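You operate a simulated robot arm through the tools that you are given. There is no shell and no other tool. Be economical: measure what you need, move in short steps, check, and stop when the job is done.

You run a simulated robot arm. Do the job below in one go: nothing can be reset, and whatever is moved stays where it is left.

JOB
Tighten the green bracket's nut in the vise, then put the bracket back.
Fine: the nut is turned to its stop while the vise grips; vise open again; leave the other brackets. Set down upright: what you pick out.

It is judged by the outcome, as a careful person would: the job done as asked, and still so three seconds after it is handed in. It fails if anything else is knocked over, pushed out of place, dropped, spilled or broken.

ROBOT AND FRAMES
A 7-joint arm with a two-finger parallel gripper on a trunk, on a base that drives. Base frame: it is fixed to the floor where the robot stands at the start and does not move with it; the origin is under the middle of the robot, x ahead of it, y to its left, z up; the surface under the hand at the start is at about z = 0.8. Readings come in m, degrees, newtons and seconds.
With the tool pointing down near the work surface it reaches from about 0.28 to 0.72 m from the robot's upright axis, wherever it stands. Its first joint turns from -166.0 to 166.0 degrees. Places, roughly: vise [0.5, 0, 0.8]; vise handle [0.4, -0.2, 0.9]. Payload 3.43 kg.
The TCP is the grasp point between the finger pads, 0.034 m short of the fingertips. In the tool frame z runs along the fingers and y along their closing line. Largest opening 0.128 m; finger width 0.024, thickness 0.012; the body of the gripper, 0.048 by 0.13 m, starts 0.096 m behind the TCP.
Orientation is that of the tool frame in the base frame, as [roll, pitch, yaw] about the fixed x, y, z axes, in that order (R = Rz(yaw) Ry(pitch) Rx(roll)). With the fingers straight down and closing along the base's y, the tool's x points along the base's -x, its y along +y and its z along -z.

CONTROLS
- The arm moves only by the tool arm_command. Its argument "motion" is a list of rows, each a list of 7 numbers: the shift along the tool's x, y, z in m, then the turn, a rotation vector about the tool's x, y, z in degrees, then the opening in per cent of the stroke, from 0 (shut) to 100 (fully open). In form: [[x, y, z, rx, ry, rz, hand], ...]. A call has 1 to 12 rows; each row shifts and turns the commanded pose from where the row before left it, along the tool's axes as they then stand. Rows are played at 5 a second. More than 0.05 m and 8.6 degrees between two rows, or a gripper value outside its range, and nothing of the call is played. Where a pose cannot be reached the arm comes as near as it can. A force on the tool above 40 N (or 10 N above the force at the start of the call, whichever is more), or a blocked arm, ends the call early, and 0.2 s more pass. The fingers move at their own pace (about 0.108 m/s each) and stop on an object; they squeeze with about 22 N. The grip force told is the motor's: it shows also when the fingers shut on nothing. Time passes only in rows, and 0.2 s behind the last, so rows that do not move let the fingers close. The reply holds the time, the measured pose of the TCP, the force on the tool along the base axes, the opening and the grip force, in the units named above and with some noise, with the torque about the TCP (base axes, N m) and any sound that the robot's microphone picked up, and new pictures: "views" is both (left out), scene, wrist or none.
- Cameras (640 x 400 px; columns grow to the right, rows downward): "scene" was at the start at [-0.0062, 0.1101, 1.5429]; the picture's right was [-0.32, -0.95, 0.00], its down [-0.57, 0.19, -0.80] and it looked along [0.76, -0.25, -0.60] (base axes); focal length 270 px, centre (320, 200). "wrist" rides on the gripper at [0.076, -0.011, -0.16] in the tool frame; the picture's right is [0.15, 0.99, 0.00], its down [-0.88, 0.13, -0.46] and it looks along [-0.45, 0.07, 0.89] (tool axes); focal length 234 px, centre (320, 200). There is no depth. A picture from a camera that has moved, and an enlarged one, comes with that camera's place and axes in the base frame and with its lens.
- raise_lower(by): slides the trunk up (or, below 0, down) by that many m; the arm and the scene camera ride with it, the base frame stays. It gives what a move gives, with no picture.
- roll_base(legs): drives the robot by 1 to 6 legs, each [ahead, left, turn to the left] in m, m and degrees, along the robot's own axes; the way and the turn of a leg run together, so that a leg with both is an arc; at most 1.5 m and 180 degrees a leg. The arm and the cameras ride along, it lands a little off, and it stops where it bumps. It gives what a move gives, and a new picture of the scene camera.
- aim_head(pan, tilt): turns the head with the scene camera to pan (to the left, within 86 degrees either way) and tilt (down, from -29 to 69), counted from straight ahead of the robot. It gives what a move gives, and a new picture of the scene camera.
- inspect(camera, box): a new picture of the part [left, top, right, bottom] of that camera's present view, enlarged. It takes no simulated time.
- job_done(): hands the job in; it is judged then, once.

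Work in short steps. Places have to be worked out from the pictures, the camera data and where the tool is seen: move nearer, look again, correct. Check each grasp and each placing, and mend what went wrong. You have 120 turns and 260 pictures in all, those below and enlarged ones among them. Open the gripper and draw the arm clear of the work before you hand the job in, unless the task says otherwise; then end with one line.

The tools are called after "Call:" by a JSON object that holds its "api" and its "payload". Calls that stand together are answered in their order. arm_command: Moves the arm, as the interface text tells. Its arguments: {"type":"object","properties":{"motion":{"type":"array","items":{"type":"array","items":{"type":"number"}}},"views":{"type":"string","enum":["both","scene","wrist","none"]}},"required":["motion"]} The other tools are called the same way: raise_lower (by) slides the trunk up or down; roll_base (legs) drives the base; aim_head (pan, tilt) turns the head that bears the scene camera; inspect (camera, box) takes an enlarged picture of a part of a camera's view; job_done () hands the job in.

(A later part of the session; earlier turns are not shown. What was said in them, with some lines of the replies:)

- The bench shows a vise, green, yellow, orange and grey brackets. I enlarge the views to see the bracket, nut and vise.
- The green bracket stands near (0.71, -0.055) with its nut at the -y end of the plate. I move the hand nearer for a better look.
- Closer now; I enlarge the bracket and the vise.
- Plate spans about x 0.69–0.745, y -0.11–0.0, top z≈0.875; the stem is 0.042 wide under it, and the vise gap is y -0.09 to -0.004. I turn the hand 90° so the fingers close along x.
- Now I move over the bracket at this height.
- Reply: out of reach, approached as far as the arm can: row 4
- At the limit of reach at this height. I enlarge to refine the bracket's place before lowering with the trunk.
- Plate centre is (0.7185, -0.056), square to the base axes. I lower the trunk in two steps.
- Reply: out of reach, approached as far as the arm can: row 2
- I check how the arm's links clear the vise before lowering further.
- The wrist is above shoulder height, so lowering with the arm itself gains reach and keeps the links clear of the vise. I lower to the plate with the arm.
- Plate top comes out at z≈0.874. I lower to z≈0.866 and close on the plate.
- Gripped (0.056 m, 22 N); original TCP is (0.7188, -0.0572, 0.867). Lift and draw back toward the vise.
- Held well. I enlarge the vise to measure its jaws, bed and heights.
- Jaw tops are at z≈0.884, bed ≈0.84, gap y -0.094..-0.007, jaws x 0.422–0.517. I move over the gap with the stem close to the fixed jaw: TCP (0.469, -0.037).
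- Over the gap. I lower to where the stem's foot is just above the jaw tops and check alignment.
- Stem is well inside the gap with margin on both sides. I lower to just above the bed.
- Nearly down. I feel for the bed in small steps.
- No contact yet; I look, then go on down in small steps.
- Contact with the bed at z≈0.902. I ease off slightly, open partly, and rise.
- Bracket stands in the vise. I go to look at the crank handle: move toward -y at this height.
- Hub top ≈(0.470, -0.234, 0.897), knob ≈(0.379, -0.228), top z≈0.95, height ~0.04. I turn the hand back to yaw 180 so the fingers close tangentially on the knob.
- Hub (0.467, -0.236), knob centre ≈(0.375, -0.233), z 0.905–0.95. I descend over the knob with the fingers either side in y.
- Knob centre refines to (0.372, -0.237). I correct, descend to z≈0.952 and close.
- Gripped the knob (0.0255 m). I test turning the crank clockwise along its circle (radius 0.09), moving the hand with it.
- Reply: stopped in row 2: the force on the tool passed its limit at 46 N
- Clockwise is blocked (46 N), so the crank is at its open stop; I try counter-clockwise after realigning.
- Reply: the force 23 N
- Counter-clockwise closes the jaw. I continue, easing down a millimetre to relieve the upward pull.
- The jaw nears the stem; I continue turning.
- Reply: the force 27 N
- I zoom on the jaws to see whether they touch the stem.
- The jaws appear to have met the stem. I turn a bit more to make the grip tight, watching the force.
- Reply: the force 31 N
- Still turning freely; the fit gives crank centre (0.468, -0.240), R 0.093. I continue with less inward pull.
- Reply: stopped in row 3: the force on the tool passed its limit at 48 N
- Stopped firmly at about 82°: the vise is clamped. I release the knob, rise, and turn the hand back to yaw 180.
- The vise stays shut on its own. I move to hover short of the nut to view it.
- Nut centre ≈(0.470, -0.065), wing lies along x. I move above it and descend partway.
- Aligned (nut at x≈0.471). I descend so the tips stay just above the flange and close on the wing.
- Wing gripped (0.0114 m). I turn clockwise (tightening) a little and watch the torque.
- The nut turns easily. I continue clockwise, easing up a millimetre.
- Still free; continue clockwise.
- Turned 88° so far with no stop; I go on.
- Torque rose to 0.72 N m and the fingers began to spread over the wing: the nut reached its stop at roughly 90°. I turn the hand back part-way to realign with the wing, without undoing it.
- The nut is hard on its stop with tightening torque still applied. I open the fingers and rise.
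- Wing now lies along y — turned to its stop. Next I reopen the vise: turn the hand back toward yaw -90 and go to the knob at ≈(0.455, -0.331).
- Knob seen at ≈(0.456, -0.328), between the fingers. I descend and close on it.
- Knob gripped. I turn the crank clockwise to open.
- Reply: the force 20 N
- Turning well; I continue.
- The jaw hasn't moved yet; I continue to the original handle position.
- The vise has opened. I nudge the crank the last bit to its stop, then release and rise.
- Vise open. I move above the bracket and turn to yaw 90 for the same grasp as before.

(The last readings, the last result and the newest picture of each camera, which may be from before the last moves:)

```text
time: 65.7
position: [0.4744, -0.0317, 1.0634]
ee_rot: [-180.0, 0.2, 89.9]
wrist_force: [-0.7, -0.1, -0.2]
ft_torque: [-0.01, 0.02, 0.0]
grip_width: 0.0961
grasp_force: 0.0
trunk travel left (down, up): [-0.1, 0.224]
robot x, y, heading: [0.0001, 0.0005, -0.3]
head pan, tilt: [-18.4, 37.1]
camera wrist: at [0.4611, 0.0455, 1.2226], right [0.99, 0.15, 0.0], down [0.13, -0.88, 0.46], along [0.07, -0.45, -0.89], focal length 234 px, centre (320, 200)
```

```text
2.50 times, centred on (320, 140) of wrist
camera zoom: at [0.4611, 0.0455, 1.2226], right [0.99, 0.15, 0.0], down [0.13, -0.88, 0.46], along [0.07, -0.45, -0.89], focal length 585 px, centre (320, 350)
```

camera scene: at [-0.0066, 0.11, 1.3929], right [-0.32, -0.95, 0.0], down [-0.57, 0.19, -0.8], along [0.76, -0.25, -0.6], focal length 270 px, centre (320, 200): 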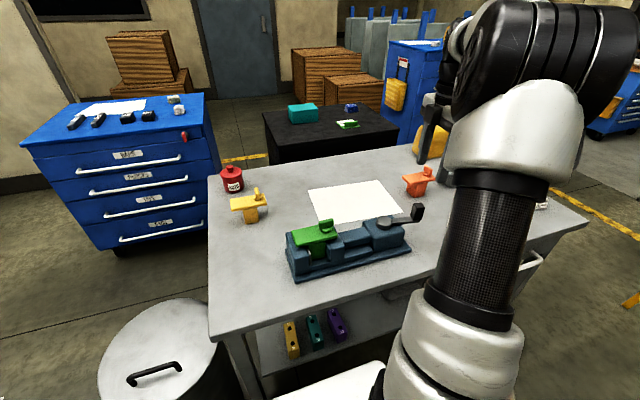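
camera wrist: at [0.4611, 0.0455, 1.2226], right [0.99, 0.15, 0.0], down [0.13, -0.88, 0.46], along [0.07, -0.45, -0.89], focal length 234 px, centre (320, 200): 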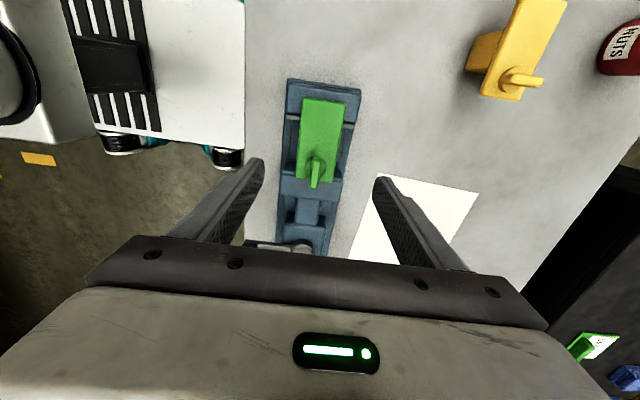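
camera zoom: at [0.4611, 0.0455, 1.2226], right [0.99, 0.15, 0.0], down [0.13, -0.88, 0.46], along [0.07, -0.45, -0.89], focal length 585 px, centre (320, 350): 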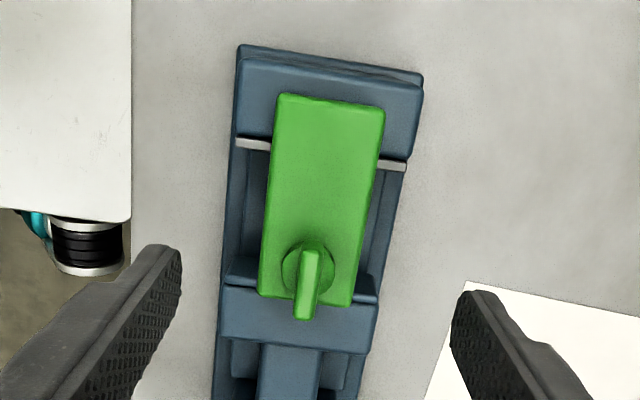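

Plate centre is (0.472, -0.029); the hand is aligned. I descend to the same grip height (0.902) and close.

Call:
{"api": "arm_command", "payload": {"motion": [[0, -0.002, 0.04, 0, 0, 0, 75], [0, 0, 0.04, 0, 0, 0, 75], [0, 0, 0.04, 0, 0, 0, 75], [0, 0, 0.025, 0, 0, 0, 75], [0, 0, 0.014, 0, 0, 0, 75], [0, 0, 0, 0, 0, 0, 75], [0, 0, 0, 0, 0, 0, 30], [0, 0, 0, 0, 0, 0, 30], [0, 0, 0, 0, 0, 0, 30]], "views": "wrist"}}

Call:
{"api": "inspect", "payload": {"camera": "scene", "box": [280, 170, 440, 290]}}

```text
time: 67.7
position: [0.4696, -0.0314, 0.9025]
ee_rot: [180.0, 0.3, 90.1]
wrist_force: [1.1, 0.5, 0.5]
ft_torque: [-0.07, -0.1, -0.01]
grip_width: 0.0564
grasp_force: 22.1
trunk travel left (down, up): [-0.1, 0.224]
robot x, y, heading: [0.0, 0.0008, -0.0]
head pan, tilt: [-18.4, 37.1]
camera wrist: at [0.4583, 0.0456, 1.0614], right [0.99, 0.15, 0.0], down [0.13, -0.88, 0.46], along [0.07, -0.45, -0.89], focal length 234 px, centre (320, 200)
```

wrist: 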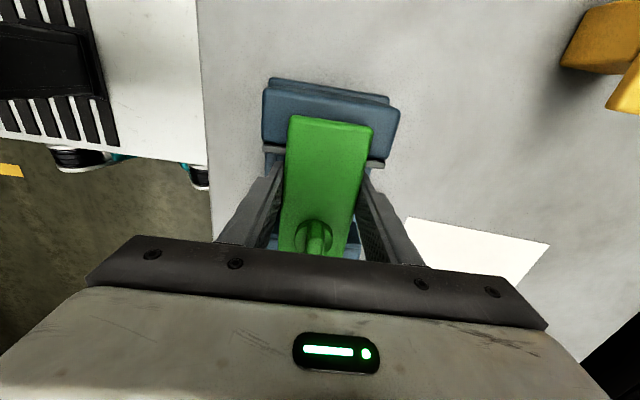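

```text
3.33 times, centred on (360, 230) of scene
camera zoom: at [-0.0065, 0.11, 1.3929], right [-0.32, -0.95, 0.0], down [-0.57, 0.19, -0.8], along [0.76, -0.25, -0.6], focal length 899 px, centre (187, 100)
```

zoom: 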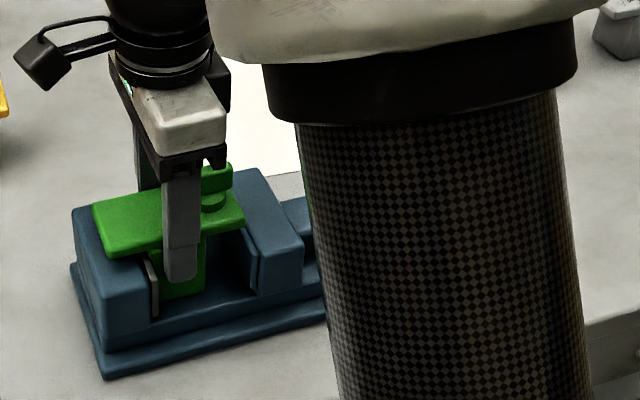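

Gripped. I lift, shifting slightly away from the fixed jaw.

Call:
{"api": "arm_command", "payload": {"motion": [[-0.002, 0, -0.003, 0, 0, 0, 30], [-0.003, 0, -0.012, 0, 0, 0, 30], [0, 0, -0.025, 0, 0, 0, 30], [0, 0, -0.035, 0, 0, 0, 30], [0, 0, -0.035, 0, 0, 0, 30], [0, 0, 0, 0, 0, 0, 30]]}}

```text
time: 69.1
position: [0.4696, -0.0368, 1.014]
ee_rot: [-179.9, 0.3, 90.1]
wrist_force: [-0.2, 0.3, -3.5]
ft_torque: [-0.01, -0.04, -0.01]
grip_width: 0.0558
grasp_force: 21.8
trunk travel left (down, up): [-0.1, 0.224]
robot x, y, heading: [-0.0008, 0.0031, -0.1]
head pan, tilt: [-18.4, 37.1]
camera scene: at [-0.0065, 0.11, 1.3929], right [-0.32, -0.95, 0.0], down [-0.57, 0.19, -0.8], along [0.76, -0.25, -0.6], focal length 270 px, centre (320, 200)
camera wrist: at [0.4582, 0.0409, 1.1733], right [0.99, 0.15, 0.0], down [0.13, -0.88, 0.46], along [0.07, -0.45, -0.89], focal length 234 px, centre (320, 200)
```

scene: 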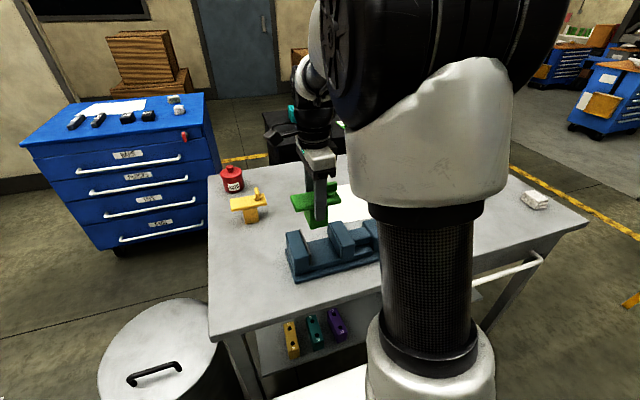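
wrist: 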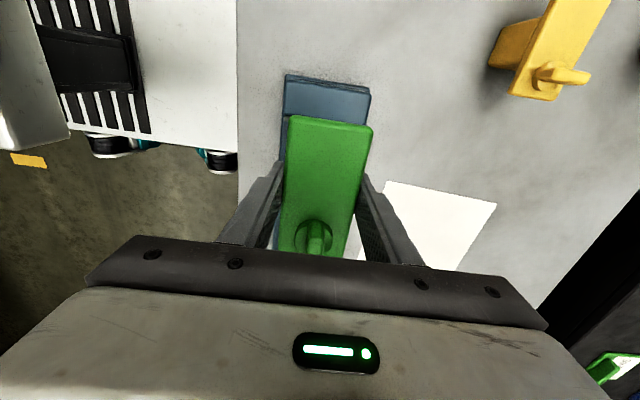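

Same grip on the plate as before. I carry it back toward its original spot, descending once past the vise.

Call:
{"api": "arm_command", "payload": {"motion": [[0, 0.04, 0, 0, 0, 0, 30], [-0.005, 0.04, 0, 0, 0, 0, 30], [-0.005, 0.04, 0, 0, 0, 0, 30], [-0.005, 0.04, 0, 0, 0, 0, 30], [-0.005, 0.04, 0.02, 0, 0, 0, 30], [0, 0.02, 0.03, 0, 0, 0, 30], [0, 0.015, 0.035, 0, 0, 0, 30], [0, 0.014, 0.02, 0, 0, 0, 30], [0, 0, 0, 0, 0, 0, 30]]}}

```text
time: 71.1
position: [0.7193, -0.0568, 0.9094]
ee_rot: [-180.0, 0.3, 90.0]
wrist_force: [0.4, 1.0, -3.1]
ft_torque: [0.02, 0.01, 0.01]
grip_width: 0.0559
grasp_force: 22.0
trunk travel left (down, up): [-0.1, 0.224]
robot x, y, heading: [-0.0005, -0.0012, -0.2]
head pan, tilt: [-18.4, 37.1]
camera scene: at [-0.0061, 0.11, 1.3929], right [-0.32, -0.95, 0.0], down [-0.57, 0.19, -0.8], along [0.76, -0.25, -0.6], focal length 270 px, centre (320, 200)
camera wrist: at [0.7074, 0.0201, 1.0687], right [0.99, 0.15, 0.0], down [0.13, -0.88, 0.46], along [0.07, -0.45, -0.89], focal length 234 px, centre (320, 200)
```

scene: 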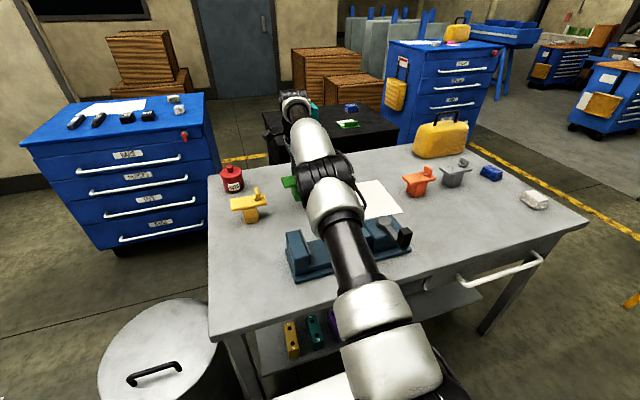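
wrist: 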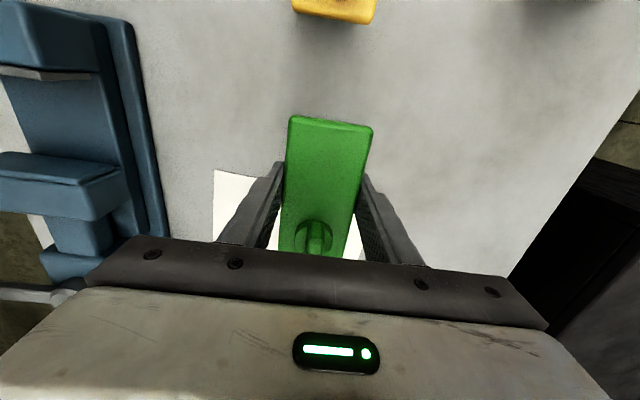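

Over the original spot. I lower to just above the table, then in small steps to contact.

Call:
{"api": "arm_command", "payload": {"motion": [[0, 0, 0.02, 0, 0, 0, 30], [0, 0, 0.014, 0, 0, 0, 30], [0, 0, 0.004, 0, 0, 0, 30], [0, 0, 0.002, 0, 0, 0, 30], [0, 0, 0, 0, 0, 0, 30]], "views": "none"}}

```text
time: 72.3
position: [0.7192, -0.0554, 0.8692]
ee_rot: [-180.0, 0.2, 90.1]
wrist_force: [0.4, -0.1, -4.0]
ft_torque: [0.04, -0.02, -0.01]
grip_width: 0.056
grasp_force: 22.1
trunk travel left (down, up): [-0.1, 0.224]
robot x, y, heading: [0.0015, -0.0049, -0.4]
head pan, tilt: [-18.4, 37.1]
```

Call:
{"api": "arm_command", "payload": {"motion": [[-0.001, 0, 0.001, 0, 0, 0, 30], [0, 0, 0.001, 0, 0, 0, 30], [0, 0, 0, 0, 0, 0, 30]], "views": "none"}}

```text
time: 73.1
position: [0.7207, -0.0568, 0.8666]
ee_rot: [-179.9, 0.2, 90.1]
wrist_force: [0.5, -0.1, -0.8]
ft_torque: [-0.04, 0.02, 0.02]
grip_width: 0.0559
grasp_force: 22.4
trunk travel left (down, up): [-0.1, 0.224]
robot x, y, heading: [0.0016, 0.0033, -0.1]
head pan, tilt: [-18.4, 37.1]
```

The load has left the wrist (about -0.8 N): it is touching. One half-millimetre more, then release and rise.

Call:
{"api": "arm_command", "payload": {"motion": [[0, -0.001, 0.0005, 0, 0, 0, 30], [0, 0, 0, 0, 0, 0, 45], [0, 0, 0, 0, 0, 0, 75], [0, 0, 0, 0, 0, 0, 80], [0, 0, -0.02, 0, 0, 0, 80], [0, -0.01, -0.03, 0, 0, 0, 80], [0, -0.02, -0.03, 0, 0, 0, 80], [0, -0.03, -0.04, 0, 0, 0, 80], [0, -0.03, -0.03, 0, 0, 0, 80], [0, -0.04, 0, 0, 0, 0, 80], [0, 0, 0, 0, 0, 0, 80]]}}

Call:
{"api": "inspect", "payload": {"camera": "wrist", "box": [300, 50, 500, 250]}}

```text
time: 75.5
position: [0.5878, -0.0593, 1.0161]
ee_rot: [179.9, 0.3, 90.1]
wrist_force: [-0.7, 0.0, 0.0]
ft_torque: [-0.04, 0.01, 0.05]
grip_width: 0.1025
grasp_force: 0.1
trunk travel left (down, up): [-0.1, 0.224]
robot x, y, heading: [-0.0015, 0.001, -0.2]
head pan, tilt: [-18.4, 37.1]
camera scene: at [-0.0068, 0.11, 1.3929], right [-0.32, -0.95, 0.0], down [-0.57, 0.19, -0.8], along [0.76, -0.25, -0.6], focal length 270 px, centre (320, 200)
camera wrist: at [0.5761, 0.0174, 1.1758], right [0.99, 0.15, 0.0], down [0.13, -0.88, 0.46], along [0.07, -0.45, -0.89], focal length 234 px, centre (320, 200)
```

scene: 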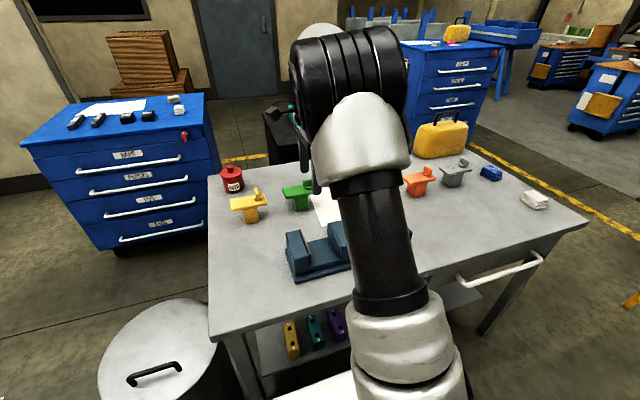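
wrist: 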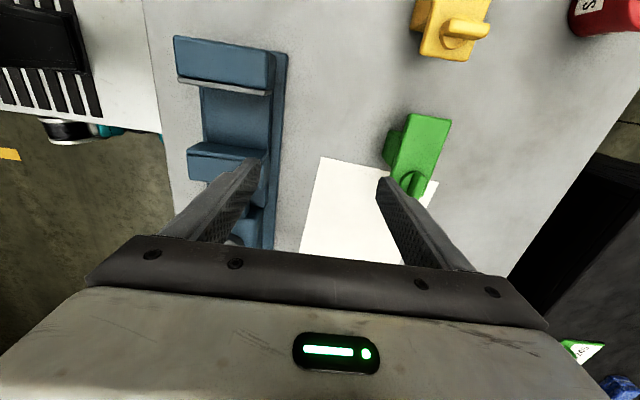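

```text
2.00 times, centred on (400, 150) of wrist
camera zoom: at [0.5761, 0.0174, 1.1758], right [0.99, 0.15, 0.0], down [0.13, -0.88, 0.46], along [0.07, -0.45, -0.89], focal length 468 px, centre (160, 300)
```

zoom: 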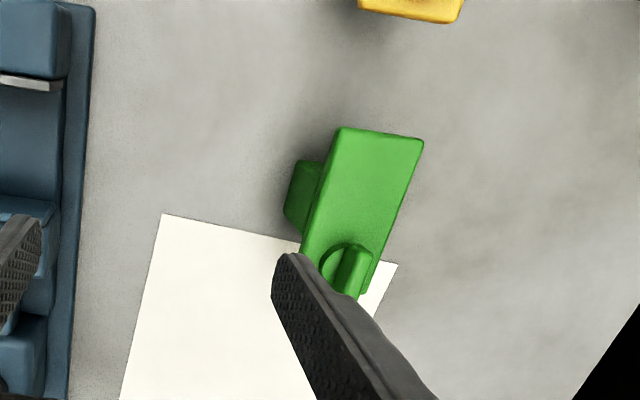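

The bracket stands upright at its old spot with the nut tightened. I draw the arm up and back, and take a final look.

Call:
{"api": "arm_command", "payload": {"motion": [[0, -0.03, -0.03, 0, 0, 0, 80], [0, -0.04, -0.03, 0, 0, 0, 80], [0, -0.04, -0.03, 0, 0, 0, 80], [0, -0.03, -0.03, 0, 0, 0, 80], [0, 0, 0, 0, 0, 0, 80]]}}

Call:
{"api": "inspect", "payload": {"camera": "scene", "box": [210, 150, 370, 300]}}

```text
time: 76.7
position: [0.4469, -0.0584, 1.1379]
ee_rot: [180.0, 0.3, 90.2]
wrist_force: [0.5, -0.1, -0.2]
ft_torque: [0.06, -0.03, 0.03]
grip_width: 0.1022
grasp_force: 0.1
trunk travel left (down, up): [-0.1, 0.224]
robot x, y, heading: [-0.0018, -0.0047, -0.1]
head pan, tilt: [-18.4, 37.1]
camera scene: at [-0.0068, 0.11, 1.3929], right [-0.32, -0.95, 0.0], down [-0.57, 0.19, -0.8], along [0.76, -0.25, -0.6], focal length 270 px, centre (320, 200)
camera wrist: at [0.4357, 0.018, 1.2975], right [0.99, 0.15, 0.0], down [0.13, -0.88, 0.46], along [0.07, -0.45, -0.89], focal length 234 px, centre (320, 200)
```

scene: 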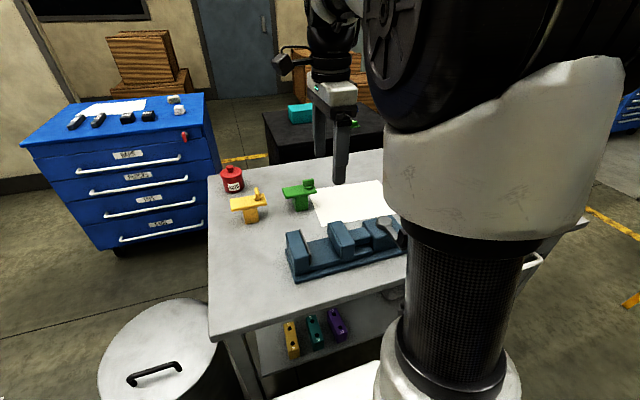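
wrist: 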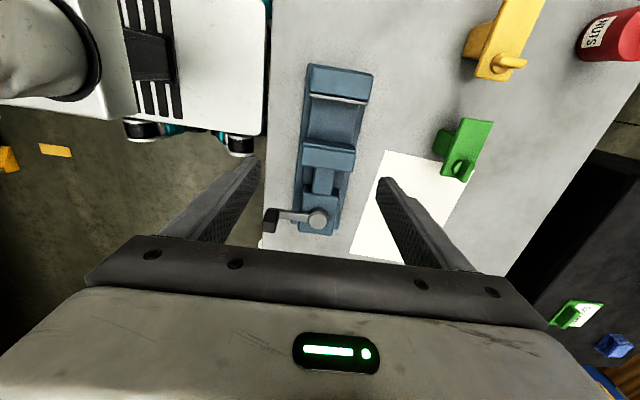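

```text
2.67 times, centred on (290, 225) of scene
camera zoom: at [-0.0068, 0.11, 1.3929], right [-0.32, -0.95, 0.0], down [-0.57, 0.19, -0.8], along [0.76, -0.25, -0.6], focal length 719 px, centre (400, 133)
```

zoom: 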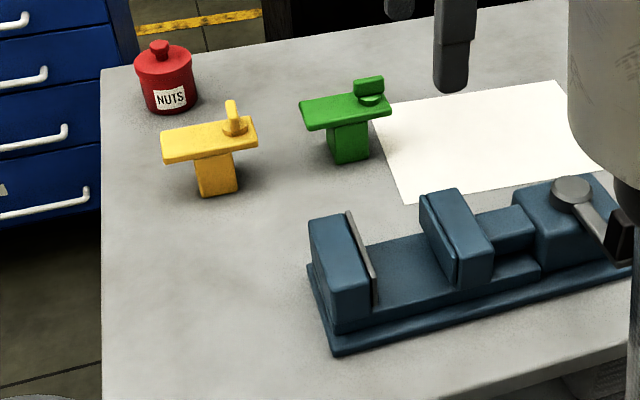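

Everything is in order: bracket upright at its place, nut tight, vise open, others untouched. Handing in.

Call:
{"api": "job_done", "payload": {}}

```text
The job is handed in.
```

The green bracket's nut was turned clockwise about 90° to its stop while the vise held it; the vise is open again, the bracket is back upright in its original spot, and the other brackets were not touched.
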